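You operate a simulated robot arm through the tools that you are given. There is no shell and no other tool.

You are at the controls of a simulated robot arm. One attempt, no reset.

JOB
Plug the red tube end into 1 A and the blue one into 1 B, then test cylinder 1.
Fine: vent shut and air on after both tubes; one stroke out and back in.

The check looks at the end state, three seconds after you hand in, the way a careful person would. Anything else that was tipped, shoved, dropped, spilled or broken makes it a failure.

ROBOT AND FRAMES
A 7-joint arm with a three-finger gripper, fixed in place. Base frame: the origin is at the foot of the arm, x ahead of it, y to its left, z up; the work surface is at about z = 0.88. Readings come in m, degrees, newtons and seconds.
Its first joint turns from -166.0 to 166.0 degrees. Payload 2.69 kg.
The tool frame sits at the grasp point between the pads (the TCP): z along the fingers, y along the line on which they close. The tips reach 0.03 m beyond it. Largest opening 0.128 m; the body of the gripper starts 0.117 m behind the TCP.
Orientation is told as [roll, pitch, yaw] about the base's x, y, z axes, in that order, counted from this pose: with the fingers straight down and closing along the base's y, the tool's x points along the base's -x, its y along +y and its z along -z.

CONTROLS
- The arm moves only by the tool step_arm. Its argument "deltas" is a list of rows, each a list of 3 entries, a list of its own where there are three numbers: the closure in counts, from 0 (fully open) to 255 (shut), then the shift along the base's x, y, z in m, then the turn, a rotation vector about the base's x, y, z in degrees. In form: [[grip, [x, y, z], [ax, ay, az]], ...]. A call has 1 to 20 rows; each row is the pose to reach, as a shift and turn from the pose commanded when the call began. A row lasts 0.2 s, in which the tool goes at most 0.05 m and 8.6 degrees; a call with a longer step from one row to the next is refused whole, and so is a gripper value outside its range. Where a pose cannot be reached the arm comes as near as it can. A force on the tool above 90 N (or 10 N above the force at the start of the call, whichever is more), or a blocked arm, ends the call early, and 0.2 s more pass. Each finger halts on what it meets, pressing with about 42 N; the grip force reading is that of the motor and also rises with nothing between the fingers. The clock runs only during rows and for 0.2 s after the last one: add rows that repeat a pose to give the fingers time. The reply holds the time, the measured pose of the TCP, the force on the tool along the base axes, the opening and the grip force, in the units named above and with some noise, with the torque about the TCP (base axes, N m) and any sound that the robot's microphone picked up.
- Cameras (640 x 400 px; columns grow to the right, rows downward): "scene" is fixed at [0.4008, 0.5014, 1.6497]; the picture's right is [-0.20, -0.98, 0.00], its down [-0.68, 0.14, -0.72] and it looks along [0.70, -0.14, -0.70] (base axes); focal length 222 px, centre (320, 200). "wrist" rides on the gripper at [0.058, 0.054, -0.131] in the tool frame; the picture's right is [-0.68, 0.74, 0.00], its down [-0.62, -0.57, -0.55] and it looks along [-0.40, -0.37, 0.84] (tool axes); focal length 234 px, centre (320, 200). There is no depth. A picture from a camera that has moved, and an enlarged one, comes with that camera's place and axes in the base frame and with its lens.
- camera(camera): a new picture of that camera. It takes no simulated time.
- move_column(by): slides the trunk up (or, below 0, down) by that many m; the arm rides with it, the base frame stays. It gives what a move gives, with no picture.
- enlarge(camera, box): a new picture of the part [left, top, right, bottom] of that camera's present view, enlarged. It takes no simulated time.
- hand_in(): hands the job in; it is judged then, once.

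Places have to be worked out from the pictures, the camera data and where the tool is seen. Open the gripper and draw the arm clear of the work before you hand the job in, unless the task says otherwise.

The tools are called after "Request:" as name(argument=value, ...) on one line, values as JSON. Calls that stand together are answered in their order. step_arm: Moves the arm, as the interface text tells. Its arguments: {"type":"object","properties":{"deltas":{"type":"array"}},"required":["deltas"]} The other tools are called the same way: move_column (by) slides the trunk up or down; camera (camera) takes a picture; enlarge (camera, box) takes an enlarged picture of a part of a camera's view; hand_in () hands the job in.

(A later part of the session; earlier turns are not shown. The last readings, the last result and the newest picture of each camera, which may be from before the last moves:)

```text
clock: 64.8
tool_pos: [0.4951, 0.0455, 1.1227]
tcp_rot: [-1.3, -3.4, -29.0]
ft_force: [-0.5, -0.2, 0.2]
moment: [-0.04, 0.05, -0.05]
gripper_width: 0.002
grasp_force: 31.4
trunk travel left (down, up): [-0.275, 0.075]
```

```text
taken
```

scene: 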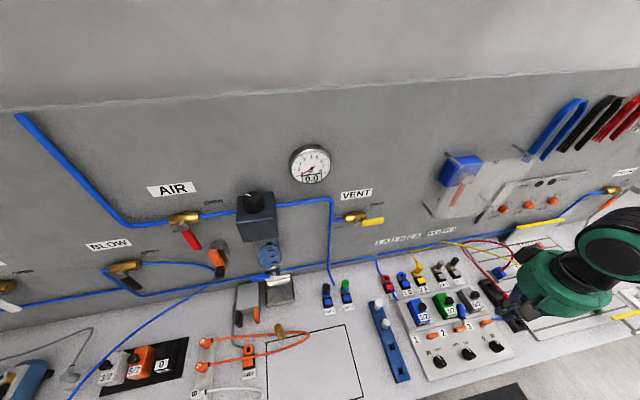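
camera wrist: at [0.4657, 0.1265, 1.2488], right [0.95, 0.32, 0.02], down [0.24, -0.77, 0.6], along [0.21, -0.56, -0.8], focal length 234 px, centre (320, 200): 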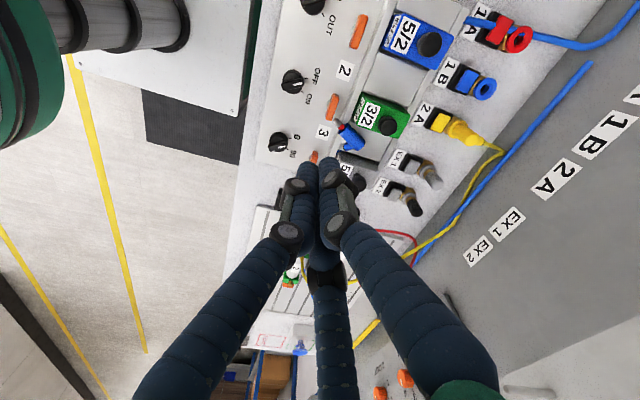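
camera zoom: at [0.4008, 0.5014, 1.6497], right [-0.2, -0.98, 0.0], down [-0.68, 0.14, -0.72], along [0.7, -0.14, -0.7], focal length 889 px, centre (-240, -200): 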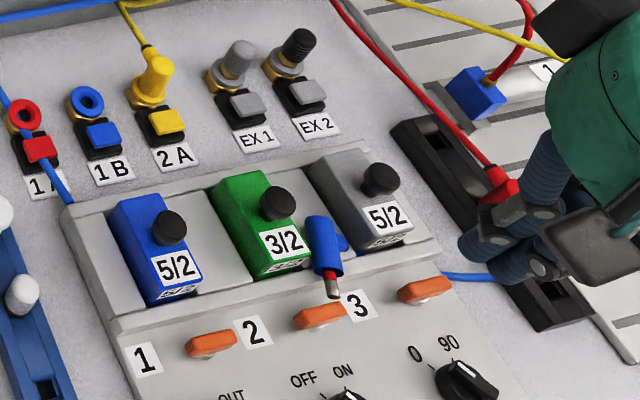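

Request:
enlarge(camera="wrist", box=[300, 90, 420, 165])

Request:
enlarge(camera="scene", box=[450, 285, 506, 335])

Request:
enlarge(camera="scene", box=[400, 310, 510, 380])

```text
5.33 times, centred on (360, 128) of wrist
camera zoom: at [0.4657, 0.1265, 1.2488], right [0.95, 0.32, 0.02], down [0.24, -0.77, 0.6], along [0.21, -0.56, -0.8], focal length 1249 px, centre (107, 587)
```

zoom: 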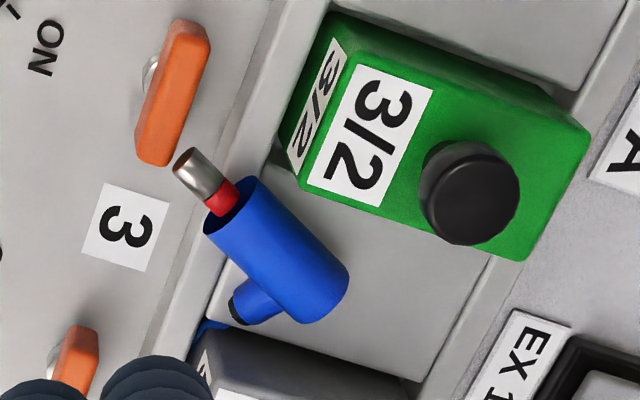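

```text
8.00 times, centred on (478, 310) of scene
camera zoom: at [0.4008, 0.5014, 1.6497], right [-0.2, -0.98, 0.0], down [-0.68, 0.14, -0.72], along [0.7, -0.14, -0.7], focal length 1778 px, centre (-944, -680)
```

zoom: 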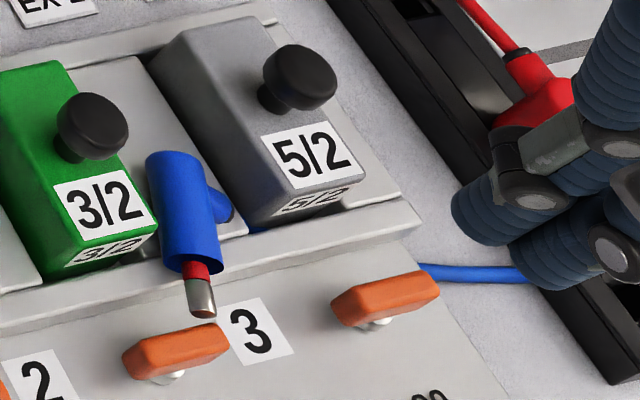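

```text
5.71 times, centred on (455, 345) of scene
camera zoom: at [0.4008, 0.5014, 1.6497], right [-0.2, -0.98, 0.0], down [-0.68, 0.14, -0.72], along [0.7, -0.14, -0.7], focal length 1270 px, centre (-451, -629)
```

zoom: 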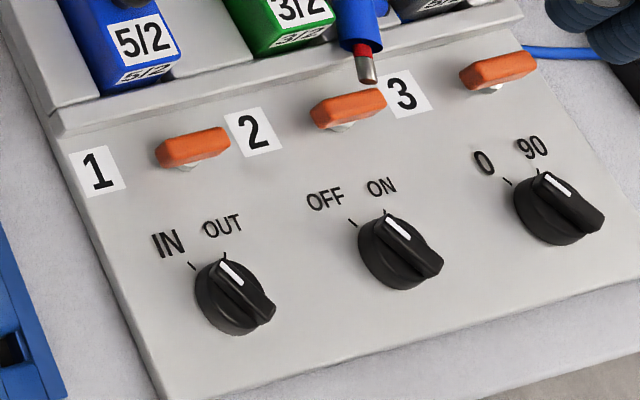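

The plug lies on its side on the manifold, clear of the levers, and a red depth band is visible on its spigot. It's stable there, so I'll plug red first, since 1A allows a nearly vertical approach, and learn how the latch behaves. I'll level the hand, open it, and move toward the rack.

Request:
step_arm(deltas=[[200, [0, -0.02, 0.01], [2.8, 2.35, 0]], [160, [0.015, -0.06, 0.01], [2.8, 2.35, 0]], [138, [0.03, -0.1, 0.01], [2.8, 2.35, 0]], [138, [0.045, -0.14, 0.01], [2.8, 2.35, 0]], [138, [0.06, -0.18, 0.01], [2.8, 2.35, 0]], [138, [0.065, -0.19, 0.0], [2.8, 2.35, 0]], [138, [0.065, -0.19, 0.0], [2.8, 2.35, 0]]])

```text
clock: 66.4
tool_pos: [0.5616, -0.1453, 1.1217]
tcp_rot: [0.0, 0.0, -29.0]
ft_force: [0.2, 0.5, 1.1]
moment: [-0.02, 0.0, 0.04]
gripper_width: 0.059
grasp_force: 0.0
trunk travel left (down, up): [-0.275, 0.075]
```

Level and above the red plug. Now I'll yaw from -29° to +90° in small steps; the three-fold symmetry keeps the same finger layout around the plug.

Request:
step_arm(deltas=[[138, [0, 0, 0], [0, 0, 8.5]], [138, [0, 0, 0], [0, 0, 17]], [138, [0, 0, 0], [0, 0, 25.5]], [138, [0, 0, 0], [0, 0, 34]], [138, [0, 0, 0], [0, 0, 42.5]], [138, [0, 0, 0], [0, 0, 51]], [138, [0, 0, 0], [0, 0, 59.5]], [138, [0, 0, 0], [0, 0, 68]], [138, [0, 0, 0], [0, 0, 76.5]], [138, [0, 0, 0], [0, 0, 85]], [138, [0, 0, 0], [0, 0, 93.5]], [138, [0, 0, 0], [0, 0, 102]], [138, [0, 0, 0], [0, 0, 110.5]], [138, [0, 0, 0], [0, 0, 119]], [138, [0, 0, 0], [0, 0, 119]]])

Request:
camera(camera="wrist")

Request:
camera(camera="scene")

```text
clock: 69.6
tool_pos: [0.5609, -0.1455, 1.1212]
tcp_rot: [0.1, 0.0, 90.0]
ft_force: [0.1, -0.5, 0.0]
moment: [0.0, 0.01, 0.0]
gripper_width: 0.0587
grasp_force: 0.1
trunk travel left (down, up): [-0.275, 0.075]
```

```text
taken
camera wrist: at [0.5083, -0.2043, 1.2539], right [-0.74, 0.68, 0.0], down [0.57, 0.62, 0.55], along [0.37, 0.4, -0.84], focal length 234 px, centre (320, 200)
```

wrist: 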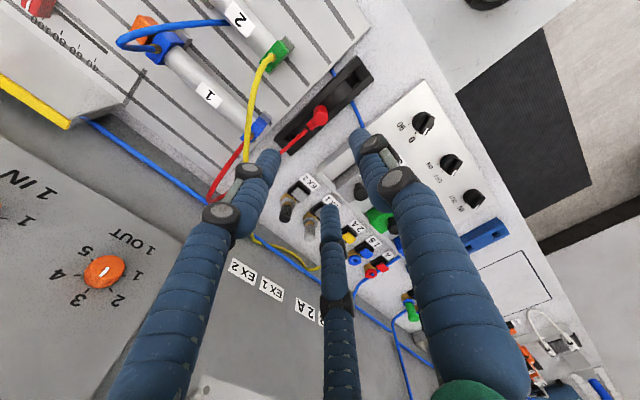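

```text
taken
```

scene: 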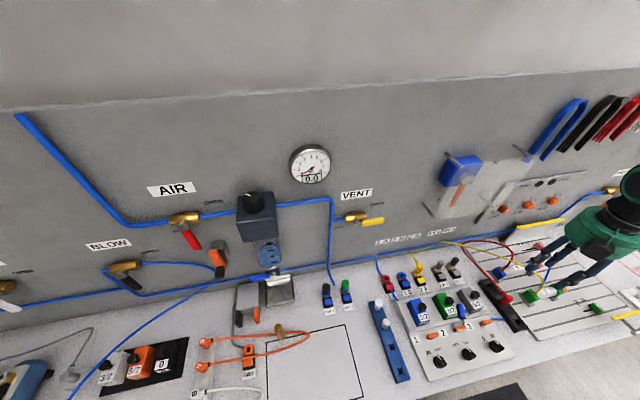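

Yaw 90° is reachable. I'll lower over the red plug to z≈1.01 and check alignment.

Request:
step_arm(deltas=[[138, [0.0015, -0.0025, -0.03], [0, 0, 0]], [138, [0.0015, -0.0025, -0.06], [0, 0, 0]], [138, [0.0015, -0.0025, -0.09], [0, 0, 0]], [138, [0.0015, -0.0025, -0.11], [0, 0, 0]], [138, [0.0015, -0.0025, -0.11], [0, 0, 0]]])

Request:
enlarge(camera="wrist", box=[240, 100, 400, 200])

Request:
enlarge(camera="scene", box=[470, 240, 590, 315])

```text
clock: 70.8
tool_pos: [0.5628, -0.1478, 1.0124]
tcp_rot: [0.1, 0.0, 90.0]
ft_force: [0.4, 0.3, -0.2]
moment: [0.01, 0.0, 0.0]
gripper_width: 0.0591
grasp_force: 0.0
trunk travel left (down, up): [-0.275, 0.075]
```

```text
4.00 times, centred on (320, 150) of wrist
camera zoom: at [0.5103, -0.2069, 1.1437], right [-0.74, 0.68, 0.0], down [0.57, 0.62, 0.55], along [0.37, 0.4, -0.84], focal length 937 px, centre (320, 400)
```

zoom: 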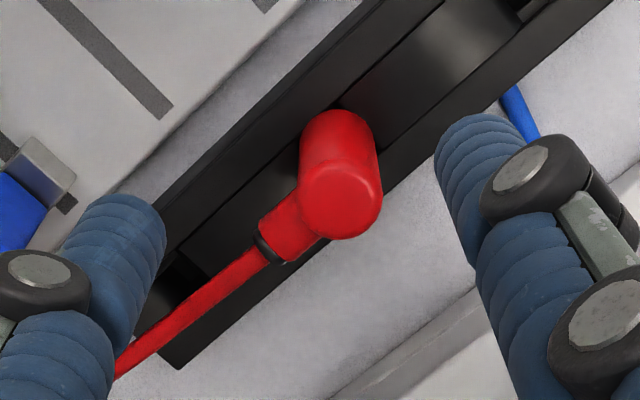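

```text
5.33 times, centred on (530, 278) of scene
camera zoom: at [0.4008, 0.5014, 1.6497], right [-0.2, -0.98, 0.0], down [-0.68, 0.14, -0.72], along [0.7, -0.14, -0.7], focal length 1185 px, centre (-800, -213)
```

zoom: 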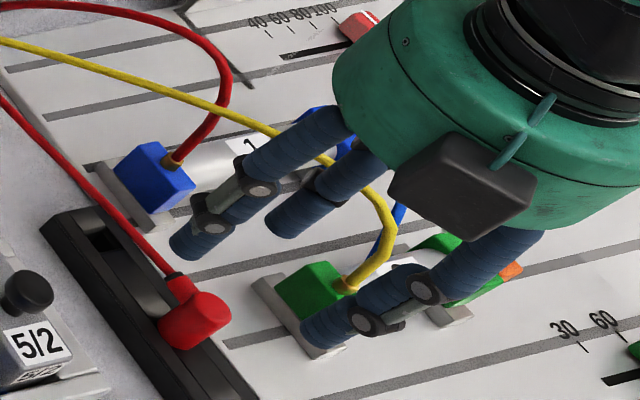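

The red cap reads a few mm off the TCP axis in this orientation. I'll lower to z≈0.965 and re-measure at closer range before committing.

Request:
step_arm(deltas=[[138, [-0.002, 0.002, -0.02], [0, 0, 0]], [138, [-0.002, 0.002, -0.04], [0, 0, 0]], [138, [-0.002, 0.002, -0.047], [0, 0, 0]], [138, [-0.002, 0.002, -0.047], [0, 0, 0]]])

Request:
enlarge(camera="wrist", box=[240, 100, 400, 200])

Request:
enlarge(camera="scene", box=[480, 250, 560, 310])

```text
clock: 71.8
tool_pos: [0.5616, -0.1455, 0.9651]
tcp_rot: [0.1, 0.1, 89.9]
ft_force: [0.3, -1.1, 0.2]
moment: [0.01, -0.03, -0.02]
gripper_width: 0.0587
grasp_force: 0.1
trunk travel left (down, up): [-0.275, 0.075]
```

```text
4.00 times, centred on (320, 150) of wrist
camera zoom: at [0.508, -0.2051, 1.0966], right [-0.74, 0.68, 0.0], down [0.57, 0.62, 0.55], along [0.37, 0.4, -0.84], focal length 937 px, centre (320, 400)
```

zoom: 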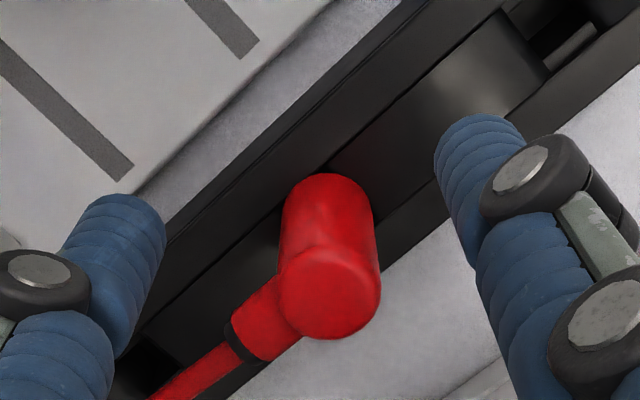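

```text
6.67 times, centred on (520, 280) of scene
camera zoom: at [0.4008, 0.5014, 1.6497], right [-0.2, -0.98, 0.0], down [-0.68, 0.14, -0.72], along [0.7, -0.14, -0.7], focal length 1482 px, centre (-1013, -333)
```

zoom: 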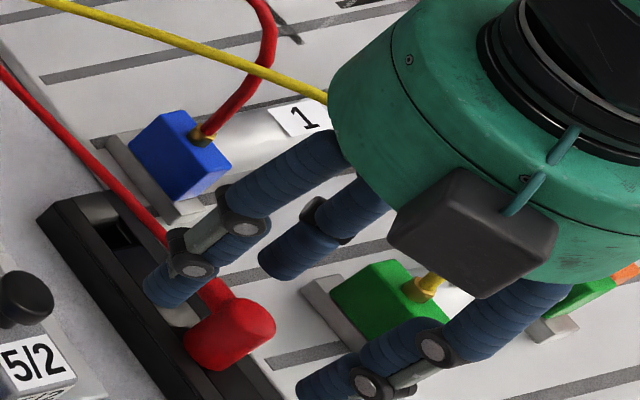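

Red is about 3 mm off in y. I'll correct that, descend so the cap bottom is about 44 mm below the TCP (a high grip), and close.

Request:
step_arm(deltas=[[138, [-0.0008, 0.0026, 0], [0, 0, 0]], [145, [-0.0008, 0.0026, -0.012], [0, 0, 0]], [150, [-0.0008, 0.0026, -0.0245], [0, 0, 0]], [150, [-0.0008, 0.0026, -0.0245], [0, 0, 0]]])

Request:
enlarge(camera="wrist", box=[240, 100, 400, 200])

```text
clock: 72.8
tool_pos: [0.5599, -0.1422, 0.9404]
tcp_rot: [0.1, 0.1, 89.9]
ft_force: [-0.6, 0.4, -0.3]
moment: [0.01, -0.01, -0.03]
gripper_width: 0.0528
grasp_force: 0.1
trunk travel left (down, up): [-0.275, 0.075]
```

```text
4.00 times, centred on (320, 150) of wrist
camera zoom: at [0.5071, -0.2021, 1.0718], right [-0.74, 0.68, 0.0], down [0.57, 0.62, 0.55], along [0.37, 0.4, -0.84], focal length 937 px, centre (320, 400)
```

zoom: 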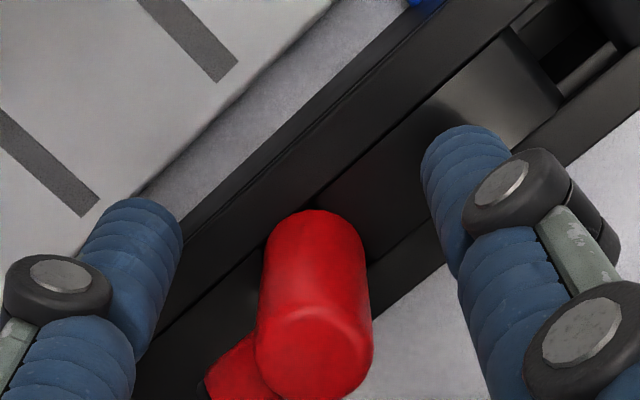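

Centred at the right height. Closing on red.

Request:
step_arm(deltas=[[190, [0, 0, 0], [0, 0, 0]], [215, [0, 0, 0], [0, 0, 0]], [255, [0, 0, 0], [0, 0, 0]], [255, [0, 0, 0], [0, 0, 0]], [255, [0, 0, 0], [0, 0, 0]]])

Request:
enlarge(camera="wrist", box=[240, 100, 400, 200])

```text
clock: 74.0
tool_pos: [0.56, -0.1441, 0.9404]
tcp_rot: [0.1, 0.0, 89.9]
ft_force: [-0.8, -4.1, -1.8]
moment: [-0.13, 0.06, 0.01]
gripper_width: 0.0175
grasp_force: 42.1
trunk travel left (down, up): [-0.275, 0.075]
```

```text
4.00 times, centred on (320, 150) of wrist
camera zoom: at [0.5069, -0.2022, 1.0719], right [-0.74, 0.68, 0.0], down [0.57, 0.62, 0.55], along [0.37, 0.4, -0.84], focal length 937 px, centre (320, 400)
```

zoom: 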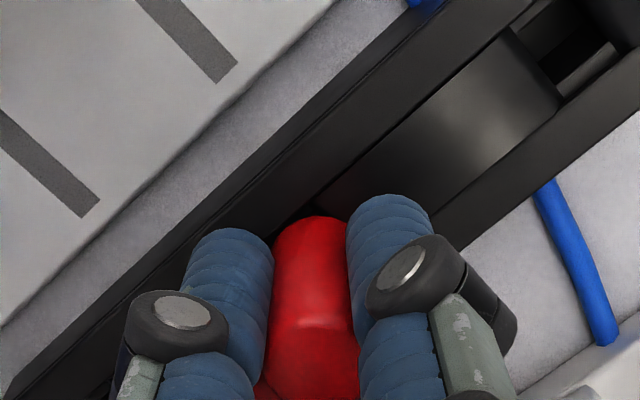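

Gripped at 17.5 mm. I'll lift straight out, then carry red toward 1A at a safe height while yawing from 90° to 30°.

Request:
step_arm(deltas=[[255, [0, 0, 0.006], [0, 0, 0]], [255, [0, 0, 0.02], [0, 0, 0]], [255, [0, 0, 0.06], [0, 0, 0]], [255, [0, 0, 0.1], [0, 0, 0]], [255, [0.005, 0.04, 0.12], [0, 0, -8]], [255, [0.01, 0.085, 0.12], [0, 0, -16]], [255, [0.015, 0.13, 0.12], [0, 0, -24]], [255, [0.02, 0.175, 0.12], [0, 0, -32]], [255, [0.025, 0.22, 0.12], [0, 0, -40]], [255, [0.03, 0.265, 0.12], [0, 0, -48]], [255, [0.035, 0.305, 0.12], [0, 0, -55]], [255, [0.04, 0.337, 0.12], [0, 0, -60]], [255, [0.04, 0.337, 0.12], [0, 0, -60]]])

Request:
camera(camera="wrist")

Request:
camera(camera="scene")

```text
clock: 76.8
tool_pos: [0.6003, 0.1957, 1.0613]
tcp_rot: [0.0, 0.1, 29.9]
ft_force: [1.0, 0.3, -0.3]
moment: [-0.04, 0.02, 0.0]
gripper_width: 0.0177
grasp_force: 41.5
trunk travel left (down, up): [-0.275, 0.075]
```

```text
taken
camera wrist: at [0.5236, 0.212, 1.1915], right [0.22, 0.98, 0.0], down [0.82, -0.18, 0.55], along [0.53, -0.12, -0.84], focal length 234 px, centre (320, 200)
```

wrist: 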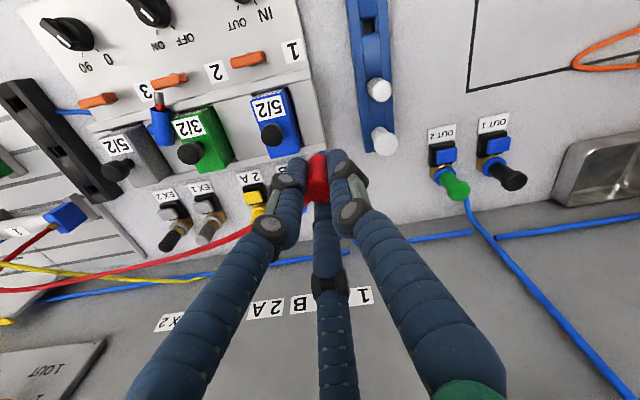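

```text
taken
```

scene: 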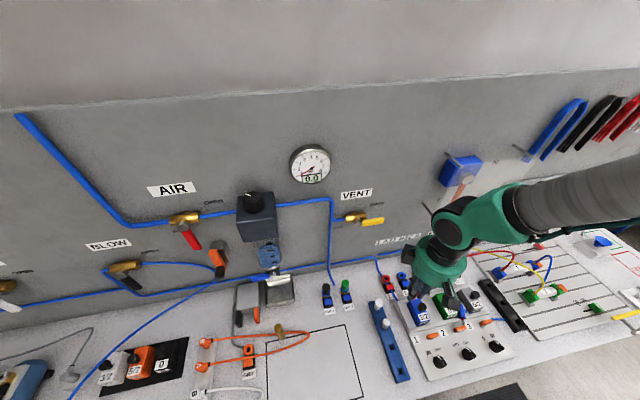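

Red is over the approach lane at yaw 30°, which puts fingers at 0°, 120° and 240° so none sits over a button. I'll lean back 6°, go down in front of 1A to z≈0.975, and look.

Request:
step_arm(deltas=[[255, [0.02, 0, -0.01], [0, -6, 0]], [255, [0.04, -0.001, -0.04], [0, -6, 0]], [255, [0.055, -0.001, -0.07], [0, -6, 0]], [255, [0.062, -0.001, -0.086], [0, -6, 0]], [255, [0.062, -0.001, -0.086], [0, -6, 0]]])

Request:
enlarge(camera="wrist", box=[240, 80, 400, 180])

Request:
enlarge(camera="scene", box=[350, 180, 510, 310])

```text
clock: 78.0
tool_pos: [0.6608, 0.1916, 0.975]
tcp_rot: [-3.0, -5.2, 30.1]
ft_force: [-0.1, -0.9, -0.9]
moment: [-0.02, -0.02, -0.02]
gripper_width: 0.0179
grasp_force: 42.1
trunk travel left (down, up): [-0.275, 0.075]
```

```text
4.00 times, centred on (320, 130) of wrist
camera zoom: at [0.5717, 0.2092, 1.0975], right [0.22, 0.98, 0.02], down [0.75, -0.18, 0.63], along [0.62, -0.12, -0.78], focal length 937 px, centre (320, 480)
```

zoom: 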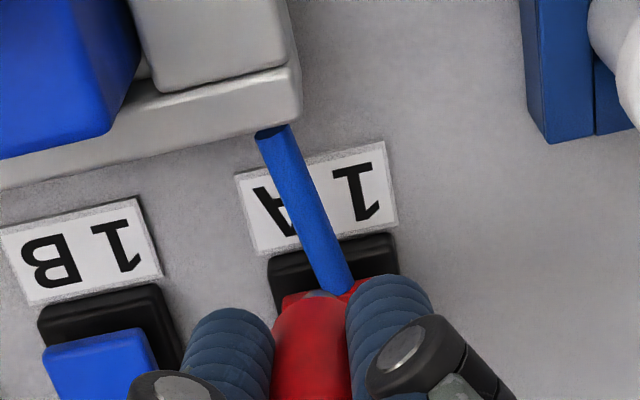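

```text
3.08 times, centred on (430, 245) of scene
camera zoom: at [0.4008, 0.5014, 1.6497], right [-0.2, -0.98, 0.0], down [-0.68, 0.14, -0.72], along [0.7, -0.14, -0.7], focal length 684 px, centre (-18, 62)
```

zoom: 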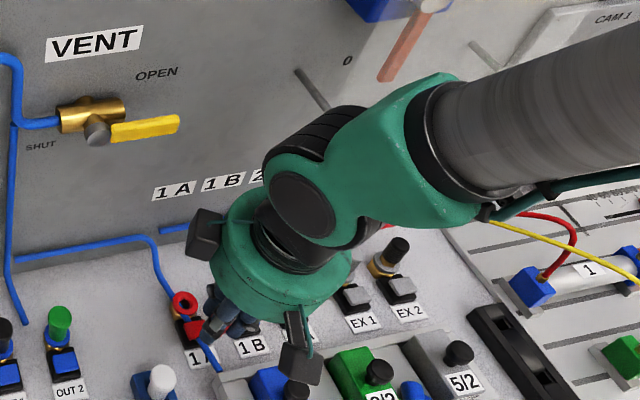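

I'll slide forward to hover over 1A, estimated at (0.7137,0.1937), keeping z≈0.975, and then check the alignment visually.

Request:
step_arm(deltas=[[255, [0.015, 0.0022, 0], [0, 0, 0]], [255, [0.03, 0.0022, 0], [0, 0, 0]], [255, [0.0438, 0.0022, 0], [0, 0, 0]], [255, [0.0438, 0.0022, 0], [0, 0, 0]]])

Request:
enlarge(camera="wrist", box=[260, 110, 380, 185])

Request:
enlarge(camera="scene", box=[365, 245, 429, 295])

Request:
enlarge(camera="scene", box=[340, 170, 500, 300])

```text
clock: 79.0
tool_pos: [0.7068, 0.1958, 0.9754]
tcp_rot: [-2.9, -5.2, 30.2]
ft_force: [0.8, -0.4, -0.8]
moment: [0.0, -0.01, 0.03]
gripper_width: 0.0177
grasp_force: 42.0
trunk travel left (down, up): [-0.275, 0.075]
```

```text
5.33 times, centred on (320, 148) of wrist
camera zoom: at [0.6166, 0.212, 1.0974], right [0.22, 0.98, 0.02], down [0.76, -0.18, 0.63], along [0.62, -0.12, -0.78], focal length 1249 px, centre (320, 480)
```

zoom: 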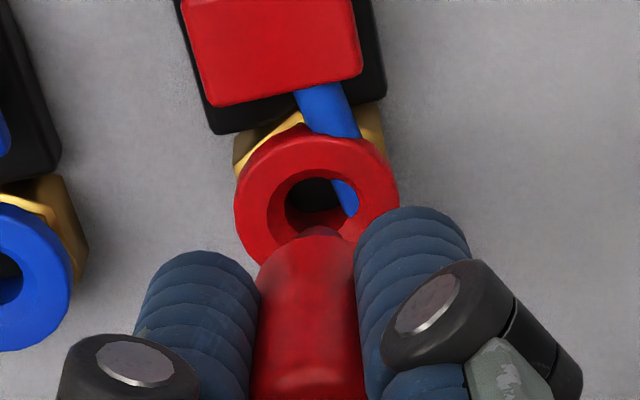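

```text
8.00 times, centred on (397, 270) of scene
camera zoom: at [0.4008, 0.5014, 1.6497], right [-0.2, -0.98, 0.0], down [-0.68, 0.14, -0.72], along [0.7, -0.14, -0.7], focal length 1778 px, centre (-296, -360)
```

zoom: 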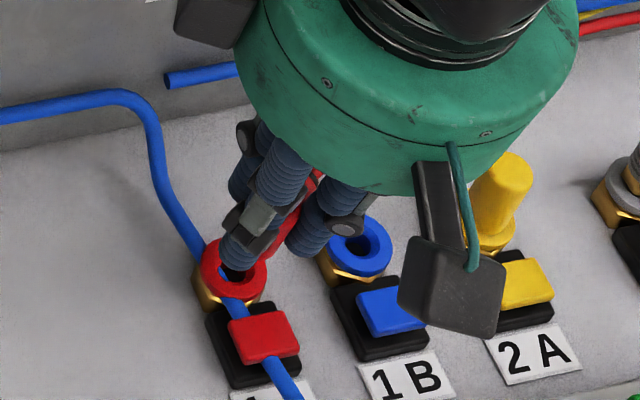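

```text
3.08 times, centred on (420, 235) of scene
camera zoom: at [0.4008, 0.5014, 1.6497], right [-0.2, -0.98, 0.0], down [-0.68, 0.14, -0.72], along [0.7, -0.14, -0.7], focal length 684 px, centre (12, 92)
```

zoom: 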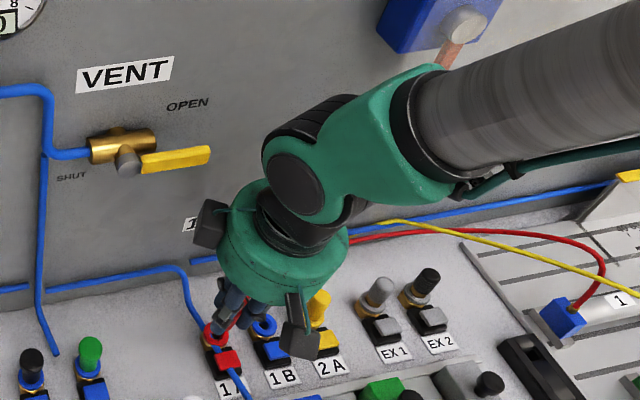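

Red's axis and the 1A ring agree to about 0.5 mm. The supply tube passes visually through the ring, so the tubes are only decorative. I'll lower along the plug axis until the spigot is in the mouth of the hole.

Request:
step_arm(deltas=[[255, [0.001, 0, -0.01], [0, 0, 0]], [255, [0.0018, 0, -0.018], [0, 0, 0]], [255, [0.0024, 0, -0.024], [0, 0, 0]], [255, [0.0024, 0, -0.024], [0, 0, 0]]])

Request:
enlarge(camera="wrist", box=[260, 110, 380, 185])

```text
clock: 80.0
tool_pos: [0.7086, 0.1946, 0.9508]
tcp_rot: [-2.9, -5.2, 30.1]
ft_force: [0.9, -0.4, -1.2]
moment: [-0.02, -0.06, -0.02]
gripper_width: 0.0177
grasp_force: 41.8
trunk travel left (down, up): [-0.275, 0.075]
```

```text
5.33 times, centred on (320, 148) of wrist
camera zoom: at [0.6182, 0.2121, 1.073], right [0.22, 0.98, 0.02], down [0.76, -0.18, 0.63], along [0.62, -0.12, -0.78], focal length 1249 px, centre (320, 480)
```

zoom: 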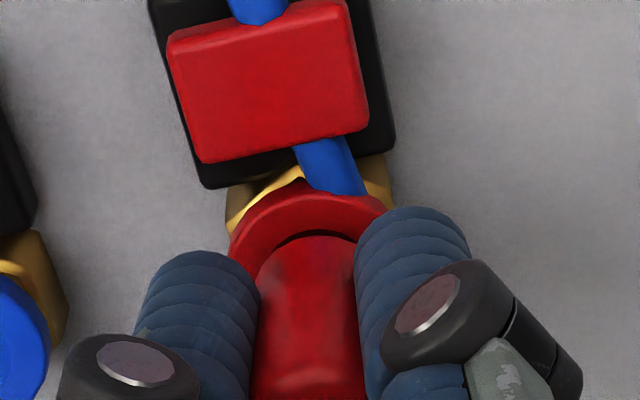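

The spigot is in the hole with no load. I'll go down another 8 mm.

Request:
step_arm(deltas=[[255, [0.0003, 0, -0.003], [0, 0, 0]], [255, [0.0006, 0, -0.006], [0, 0, 0]], [255, [0.0008, 0, -0.008], [0, 0, 0]], [255, [0.0008, 0, -0.008], [0, 0, 0]]])

Request:
enlarge(camera="wrist", box=[260, 110, 380, 185])

```text
clock: 81.0
tool_pos: [0.7103, 0.196, 0.9428]
tcp_rot: [-2.9, -5.2, 30.1]
ft_force: [0.0, 1.3, 4.5]
moment: [0.02, 0.02, 0.02]
gripper_width: 0.0175
grasp_force: 41.8
trunk travel left (down, up): [-0.275, 0.075]
```

```text
5.33 times, centred on (320, 148) of wrist
camera zoom: at [0.6191, 0.2118, 1.0657], right [0.22, 0.98, 0.02], down [0.75, -0.18, 0.63], along [0.62, -0.12, -0.78], focal length 1249 px, centre (320, 480)
```

zoom: 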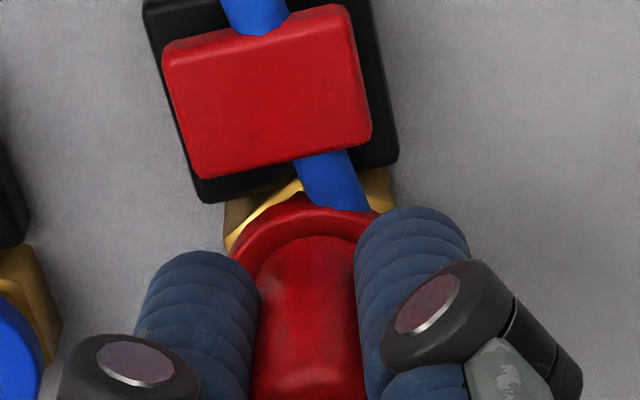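

Axial force is starting at 4.5 N with about 3–4 mm left, as with blue. I'll press on steadily and listen.

Request:
step_arm(deltas=[[255, [0.0002, 0, -0.002], [0, 0, 0]], [255, [0.0003, 0, -0.004], [0, 0, 0]], [255, [0.0004, 0, -0.006], [0, 0, 0]], [255, [0.0004, 0, -0.006], [0, 0, 0]]])

Request:
enlarge(camera="wrist", box=[260, 110, 380, 185])

```text
clock: 82.0
tool_pos: [0.71, 0.1951, 0.9395]
tcp_rot: [-2.9, -5.4, 30.2]
ft_force: [-3.3, -2.7, 31.8]
moment: [-0.1, 0.06, -0.02]
gripper_width: 0.0179
grasp_force: 42.1
trunk travel left (down, up): [-0.275, 0.075]
```

```text
5.33 times, centred on (320, 148) of wrist
camera zoom: at [0.6193, 0.2117, 1.0614], right [0.22, 0.98, 0.03], down [0.75, -0.18, 0.63], along [0.62, -0.12, -0.77], focal length 1249 px, centre (320, 480)
```

zoom: 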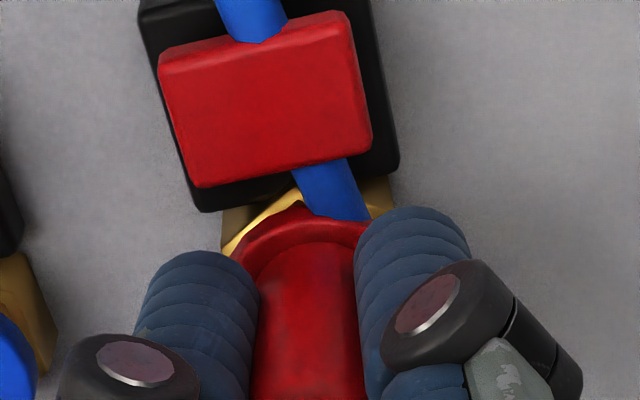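

No click at 32 N, and I never pushed blue beyond 36 N. The fitting may simply need more force, so I'll press further in small steps.

Request:
step_arm(deltas=[[255, [0.0001, 0, -0.0015], [0, 0, 0]], [255, [0.0002, 0, -0.003], [0, 0, 0]], [255, [0.0003, 0, -0.0045], [0, 0, 0]], [255, [0.0003, 0, -0.0045], [0, 0, 0]]])

Request:
enlarge(camera="wrist", box=[260, 110, 380, 185])

```text
clock: 83.0
tool_pos: [0.7097, 0.1953, 0.9344]
tcp_rot: [-2.9, -5.3, 30.1]
ft_force: [3.5, -2.1, 32.4]
moment: [-0.07, -0.29, 0.01]
gripper_width: 0.0174
grasp_force: 42.3
trunk travel left (down, up): [-0.275, 0.075]
```

```text
5.33 times, centred on (320, 148) of wrist
camera zoom: at [0.6194, 0.2118, 1.0564], right [0.22, 0.98, 0.03], down [0.75, -0.18, 0.63], along [0.62, -0.12, -0.78], focal length 1249 px, centre (320, 480)
```

zoom: 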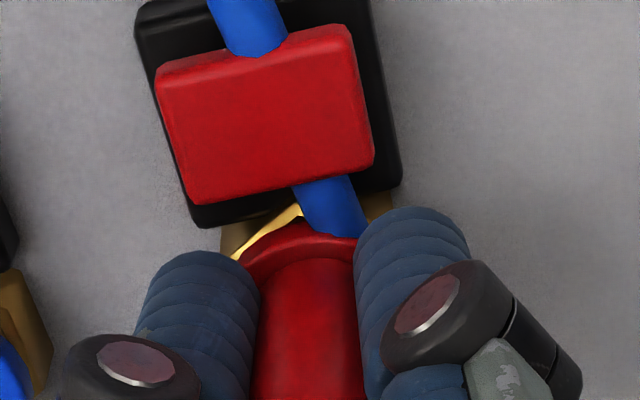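

The plug is now slipping in the fingers at about 32 N, so grip friction can't seat it. The way to finish is to let it stand in the socket and press on its top. I'll open wide in one step, with no finger near the button, and check that it stays upright.

Request:
step_arm(deltas=[[255, [0, 0, 0.001], [0, 0, 0]], [150, [0, 0, 0.001], [0, 0, 0]], [150, [0, 0, 0.001], [0, 0, 0]], [150, [0, 0, 0.001], [0, 0, 0]]])

Request:
enlarge(camera="wrist", box=[240, 100, 400, 200])

Request:
enlarge(camera="scene", box=[365, 245, 429, 295])

```text
clock: 84.0
tool_pos: [0.7106, 0.1958, 0.9329]
tcp_rot: [-2.9, -5.2, 30.1]
ft_force: [0.3, -0.5, -0.2]
moment: [0.01, 0.02, -0.01]
gripper_width: 0.0527
grasp_force: 0.0
trunk travel left (down, up): [-0.275, 0.075]
```

```text
4.00 times, centred on (320, 150) of wrist
camera zoom: at [0.6193, 0.2117, 1.0555], right [0.22, 0.98, 0.02], down [0.76, -0.18, 0.63], along [0.62, -0.12, -0.78], focal length 937 px, centre (320, 400)
```

zoom: 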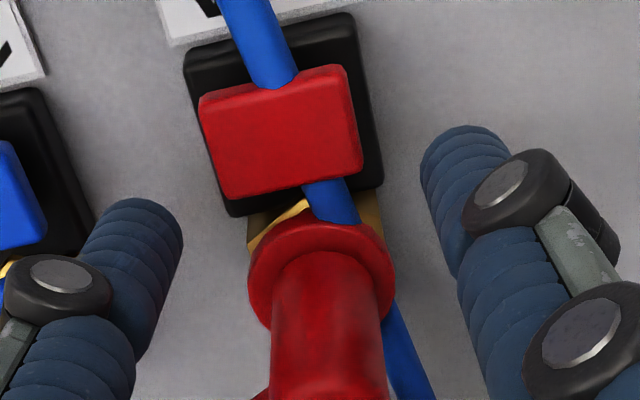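

```text
8.00 times, centred on (397, 270) of scene
camera zoom: at [0.4008, 0.5014, 1.6497], right [-0.2, -0.98, 0.0], down [-0.68, 0.14, -0.72], along [0.7, -0.14, -0.7], focal length 1778 px, centre (-296, -360)
```

zoom: 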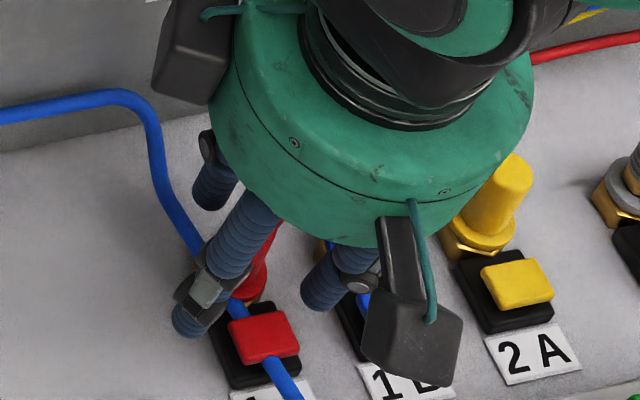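

Red stands upright in 1A by itself, and no click or drag occurred. I'll rise along the tool axis until the tips are clear of the cap, then look.

Request:
step_arm(deltas=[[150, [-0.0016, 0, 0.015], [0, 0, 0]], [150, [-0.0031, 0, 0.03], [0, 0, 0]], [150, [-0.0047, 0, 0.045], [0, 0, 0]], [150, [-0.0055, 0, 0.053], [0, 0, 0]], [150, [-0.0055, 0, 0.053], [0, 0, 0]]])

Request:
enlarge(camera="wrist", box=[240, 100, 400, 200])

Request:
enlarge(camera="scene", box=[365, 245, 429, 295])

```text
clock: 85.2
tool_pos: [0.7033, 0.1952, 0.9865]
tcp_rot: [-3.0, -5.2, 30.1]
ft_force: [-1.0, 0.9, 0.0]
moment: [0.03, 0.0, 0.02]
gripper_width: 0.0528
grasp_force: 0.1
trunk travel left (down, up): [-0.275, 0.075]
```

```text
4.00 times, centred on (320, 150) of wrist
camera zoom: at [0.6139, 0.2119, 1.1091], right [0.22, 0.98, 0.02], down [0.76, -0.18, 0.63], along [0.62, -0.12, -0.78], focal length 937 px, centre (320, 400)
```

zoom: 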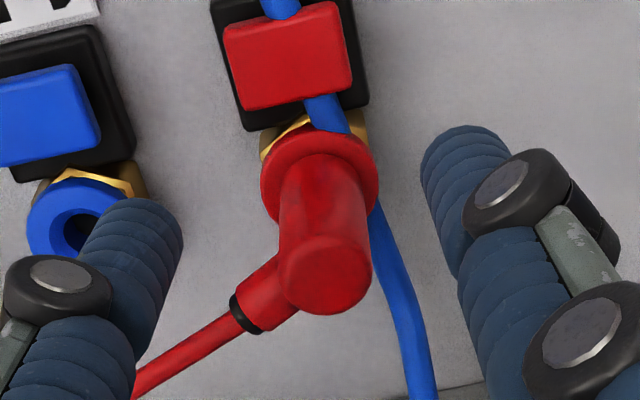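

```text
8.00 times, centred on (397, 270) of scene
camera zoom: at [0.4008, 0.5014, 1.6497], right [-0.2, -0.98, 0.0], down [-0.68, 0.14, -0.72], along [0.7, -0.14, -0.7], focal length 1778 px, centre (-296, -360)
```

zoom: 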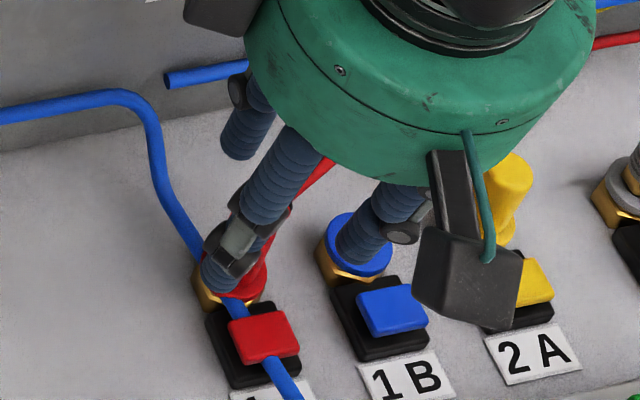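

Red is upright with its cap top at about (0.7157,0.195,0.937). I'll close the fingers and place the two rear fingertips symmetrically over the cap centre (TCP x≈0.7178). Then I'll bring them down to just above the cap.

Request:
step_arm(deltas=[[200, [0, 0, 0], [0, 0, 0]], [255, [0, 0, 0], [0, 0, 0]], [255, [0.007, 0, 0], [0, 0, 0]], [255, [0.0145, 0, 0], [0, 0, 0]], [255, [0.0145, 0, -0.01], [0, 0, 0]], [255, [0.0145, 0, -0.014], [0, 0, 0]], [255, [0.0145, 0, -0.014], [0, 0, 0]]])

Request:
enlarge(camera="wrist", box=[240, 100, 400, 200])

Request:
enlarge(camera="scene", box=[350, 190, 478, 290])

```text
clock: 86.8
tool_pos: [0.7194, 0.1951, 0.9742]
tcp_rot: [-2.9, -5.2, 30.0]
ft_force: [0.9, 0.5, 0.6]
moment: [-0.03, 0.0, 0.01]
gripper_width: 0.002
grasp_force: 31.6
trunk travel left (down, up): [-0.275, 0.075]
```

```text
4.00 times, centred on (320, 150) of wrist
camera zoom: at [0.6286, 0.2118, 1.0949], right [0.22, 0.98, 0.02], down [0.76, -0.18, 0.63], along [0.62, -0.12, -0.78], focal length 937 px, centre (320, 400)
```

zoom: 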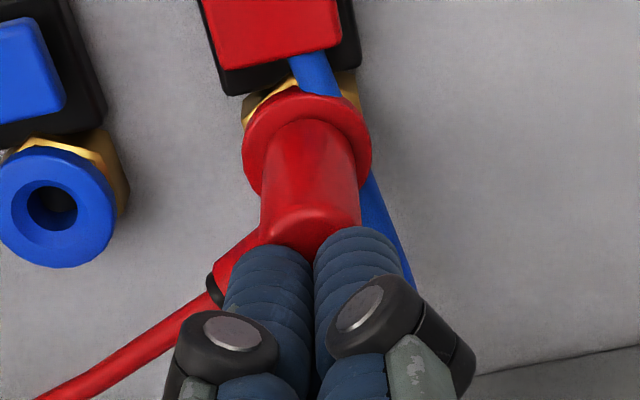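

```text
4.00 times, centred on (414, 240) of scene
camera zoom: at [0.4008, 0.5014, 1.6497], right [-0.2, -0.98, 0.0], down [-0.68, 0.14, -0.72], along [0.7, -0.14, -0.7], focal length 889 px, centre (-56, 40)
```

zoom: 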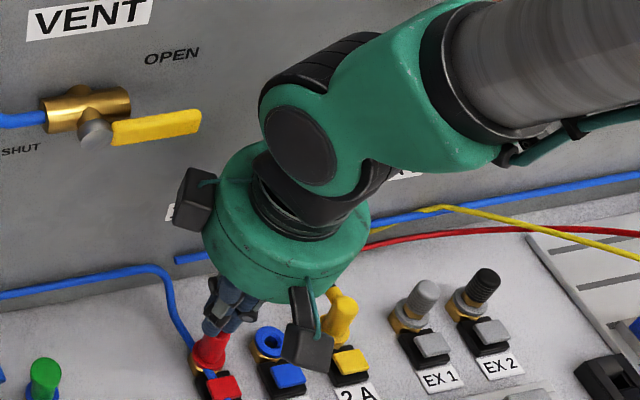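

The two fingertips straddle the cap centre, about 7 mm above it. I'll lower to contact and press in small steps.

Request:
step_arm(deltas=[[255, [0, 0, -0.004], [0, 0, 0]], [255, [0, 0, -0.006], [0, 0, 0]], [255, [0, 0, -0.008], [0, 0, 0]], [255, [0, 0, -0.01], [0, 0, 0]], [255, [0, 0, -0.01], [0, 0, 0]]])

Request:
enlarge(camera="wrist", box=[240, 100, 400, 200])

```text
clock: 88.0
tool_pos: [0.7191, 0.1952, 0.9703]
tcp_rot: [-3.0, -5.7, 30.2]
ft_force: [-8.0, -1.8, 85.2]
moment: [-0.04, 1.01, 0.0]
gripper_width: 0.0061
grasp_force: 31.8
trunk travel left (down, up): [-0.275, 0.075]
```

```text
4.00 times, centred on (320, 150) of wrist
camera zoom: at [0.6282, 0.2118, 1.0908], right [0.22, 0.98, 0.03], down [0.75, -0.19, 0.64], along [0.63, -0.12, -0.77], focal length 937 px, centre (320, 400)
```

zoom: 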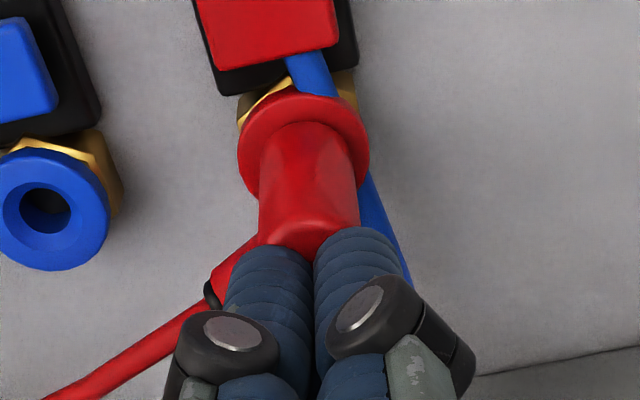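

At 85 N on top, the cap doesn't move any further. By its height (about 40 mm above the ring), red already looks fully seated. I'll lift off, back away, and compare it with the plugged yellow one.

Request:
step_arm(deltas=[[255, [0, 0, 0.006], [0, 0, 0]], [255, [-0.002, 0, 0.02], [0, 0, 0]], [255, [-0.006, 0, 0.04], [0, 0, 0]], [255, [-0.04, 0, 0.05], [0, 0, 0]], [255, [-0.08, 0, 0.07], [0, 0, 0]], [255, [-0.12, -0.02, 0.09], [0, 0, 0]], [255, [-0.15, -0.05, 0.1], [0, 0, 0]], [255, [-0.18, -0.09, 0.1], [0, 0, 0]], [255, [-0.18, -0.09, 0.1], [0, 0, 0]]])

Request:
enlarge(camera="scene", box=[372, 250, 436, 290])

Request:
camera(camera="scene")

Request:
camera(camera="wrist")

```text
clock: 90.0
tool_pos: [0.538, 0.1038, 1.0633]
tcp_rot: [-2.9, -5.2, 30.0]
ft_force: [-0.8, -0.2, 0.0]
moment: [0.02, -0.08, 0.01]
gripper_width: 0.002
grasp_force: 31.2
trunk travel left (down, up): [-0.275, 0.075]
```

```text
10.00 times, centred on (404, 270) of scene
camera zoom: at [0.4008, 0.5014, 1.6497], right [-0.2, -0.98, 0.0], down [-0.68, 0.14, -0.72], along [0.7, -0.14, -0.7], focal length 2222 px, centre (-520, -500)
```

zoom: 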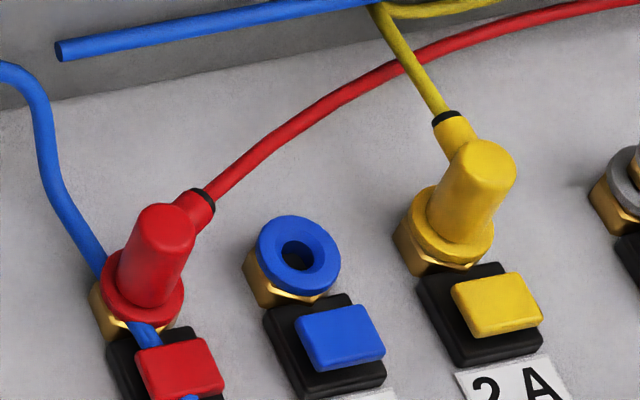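

```text
taken
```

scene: 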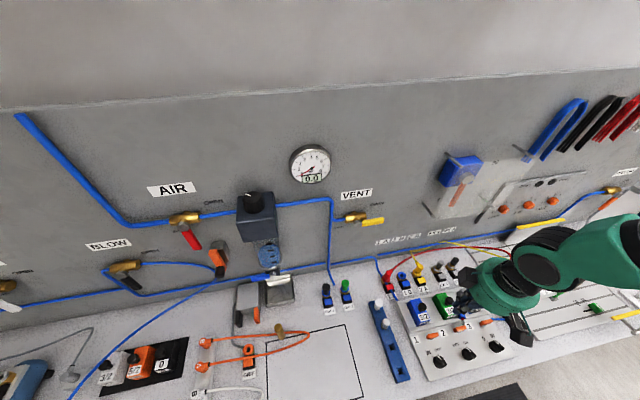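

```text
taken
camera wrist: at [0.4473, 0.1199, 1.1852], right [0.22, 0.98, 0.02], down [0.75, -0.18, 0.63], along [0.62, -0.12, -0.78], focal length 234 px, centre (320, 200)
```

wrist: 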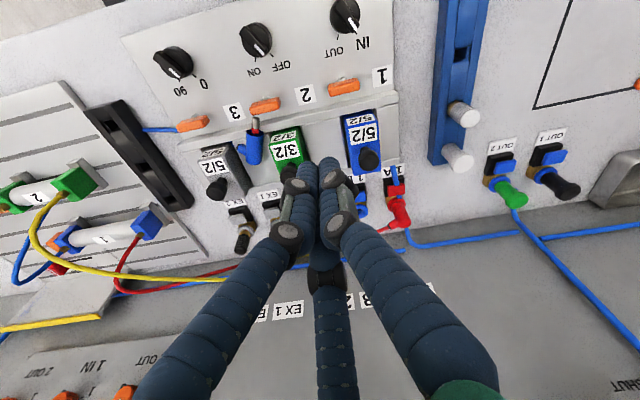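

Red in 1A stands exactly like the yellow plug in 2A, upright and flush. Now for blue: I'll open the hand and position the camera over the recess where it lies, to plan the pick.

Request:
step_arm(deltas=[[200, [0.01, -0.04, 0.01], [0, 3, 0]], [150, [0.018, -0.08, 0.01], [0, 6, 0]], [138, [0.018, -0.083, 0.0], [0, 6, 0]], [138, [0.018, -0.083, -0.02], [0, 6, 0]], [138, [0.018, -0.083, -0.02], [0, 6, 0]]])

Request:
camera(camera="wrist")

Request:
enlarge(camera="wrist", box=[250, 80, 390, 168])

Request:
enlarge(camera="scene", box=[440, 280, 520, 340])

```text
clock: 91.2
tool_pos: [0.5578, 0.0217, 1.0431]
tcp_rot: [0.1, 0.1, 30.0]
ft_force: [0.1, -0.6, -1.0]
moment: [0.0, 0.07, 0.02]
gripper_width: 0.0587
grasp_force: 0.1
trunk travel left (down, up): [-0.275, 0.075]
```

```text
taken
camera wrist: at [0.4806, 0.0382, 1.1734], right [0.22, 0.98, 0.0], down [0.82, -0.18, 0.55], along [0.53, -0.12, -0.84], focal length 234 px, centre (320, 200)
```

wrist: 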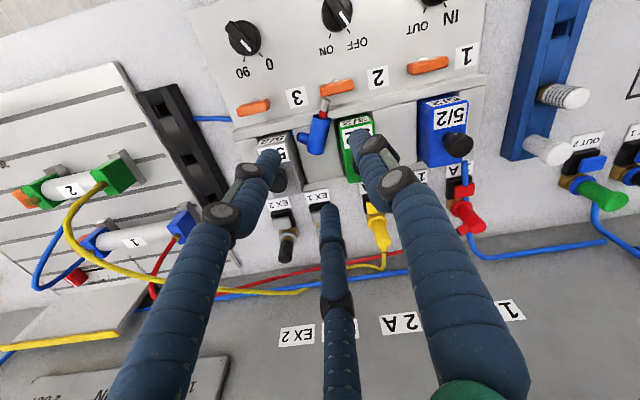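

```text
4.55 times, centred on (320, 124) of wrist
camera zoom: at [0.4806, 0.0382, 1.1734], right [0.22, 0.98, 0.0], down [0.82, -0.18, 0.55], along [0.53, -0.12, -0.84], focal length 1064 px, centre (320, 546)
```

zoom: 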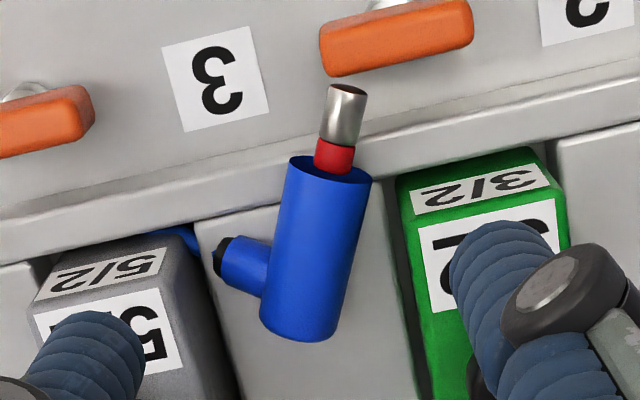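

```text
6.67 times, centred on (480, 310) of scene
camera zoom: at [0.4008, 0.5014, 1.6497], right [-0.2, -0.98, 0.0], down [-0.68, 0.14, -0.72], along [0.7, -0.14, -0.7], focal length 1482 px, centre (-747, -533)
```

zoom: 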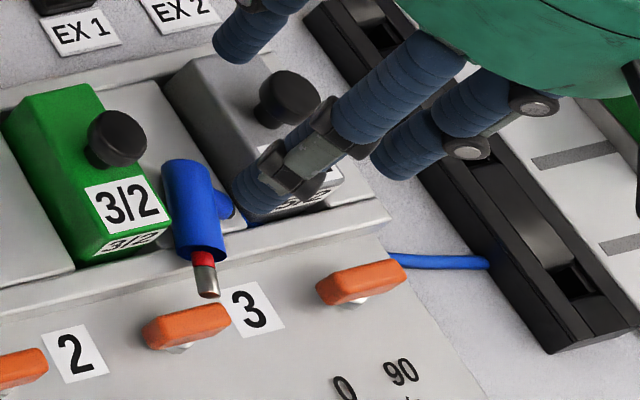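

Blue lies horizontally between two valves, with no room there for fingers. My plan is to nudge it into the open: push its spigot tip toward -y to turn it square, slide it forward a little, and then grip it. First I'll close the fingers and turn to yaw 60° above the spigot's +y side.

Request:
step_arm(deltas=[[200, [-0.008, 0.01, 0], [0, 0, 8]], [255, [-0.016, 0.022, 0], [0, 0, 16]], [255, [-0.024, 0.034, -0.01], [0, 0, 24]], [255, [-0.0328, 0.0463, -0.03], [0, 0, 30]], [255, [-0.0328, 0.0463, -0.06], [0, 0, 30]], [255, [-0.0328, 0.0463, -0.085], [0, 0, 30]], [255, [-0.0328, 0.0463, -0.085], [0, 0, 30]]])

Request:
camera(camera="wrist")

Request:
enlarge(camera="scene", box=[430, 270, 526, 342])

```text
clock: 92.8
tool_pos: [0.5235, 0.07, 0.959]
tcp_rot: [0.1, 0.0, 60.0]
ft_force: [-0.7, -0.4, -0.6]
moment: [-0.01, 0.01, -0.03]
gripper_width: 0.0021
grasp_force: 31.0
trunk travel left (down, up): [-0.275, 0.075]
```

```text
taken
camera wrist: at [0.4489, 0.0449, 1.0886], right [-0.3, 0.95, 0.0], down [0.8, 0.25, 0.55], along [0.52, 0.16, -0.84], focal length 234 px, centre (320, 200)
```

wrist: 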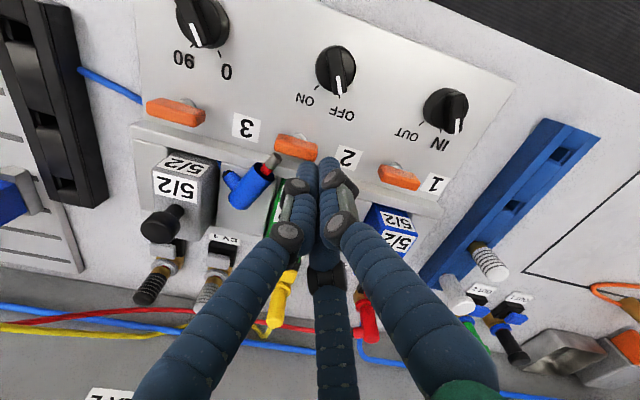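

```text
5.56 times, centred on (478, 306) of scene
camera zoom: at [0.4008, 0.5014, 1.6497], right [-0.2, -0.98, 0.0], down [-0.68, 0.14, -0.72], along [0.7, -0.14, -0.7], focal length 1235 px, centre (-558, -389)
```

zoom: 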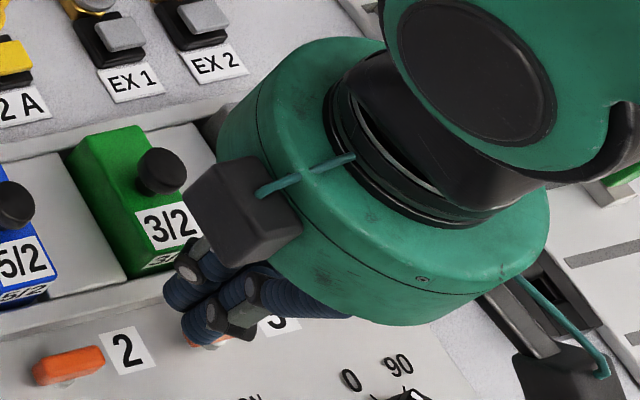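

Request:
enlarge(camera="wrist", box=[210, 110, 370, 210])

Request:
enlarge(camera="wrist", box=[290, 30, 500, 160])

```text
4.00 times, centred on (290, 160) of wrist
camera zoom: at [0.4489, 0.0449, 1.0886], right [-0.3, 0.95, 0.0], down [0.8, 0.25, 0.55], along [0.52, 0.16, -0.84], focal length 937 px, centre (440, 360)
```

zoom: 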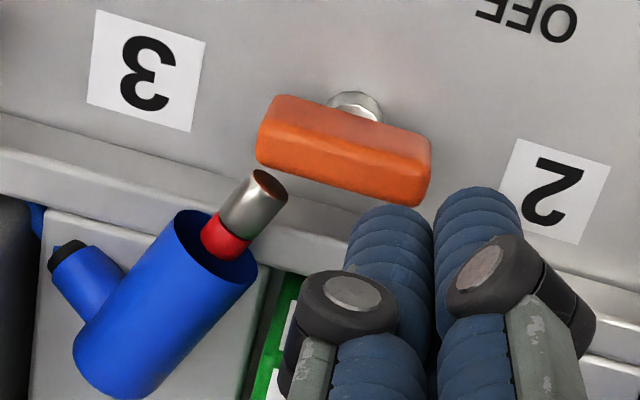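

```text
3.05 times, centred on (395, 95) of wrist
camera zoom: at [0.4489, 0.0449, 1.0886], right [-0.3, 0.95, 0.0], down [0.8, 0.25, 0.55], along [0.52, 0.16, -0.84], focal length 714 px, centre (91, 520)
```

zoom: 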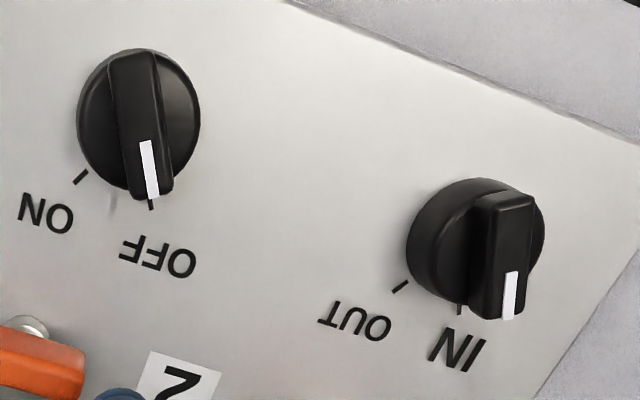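

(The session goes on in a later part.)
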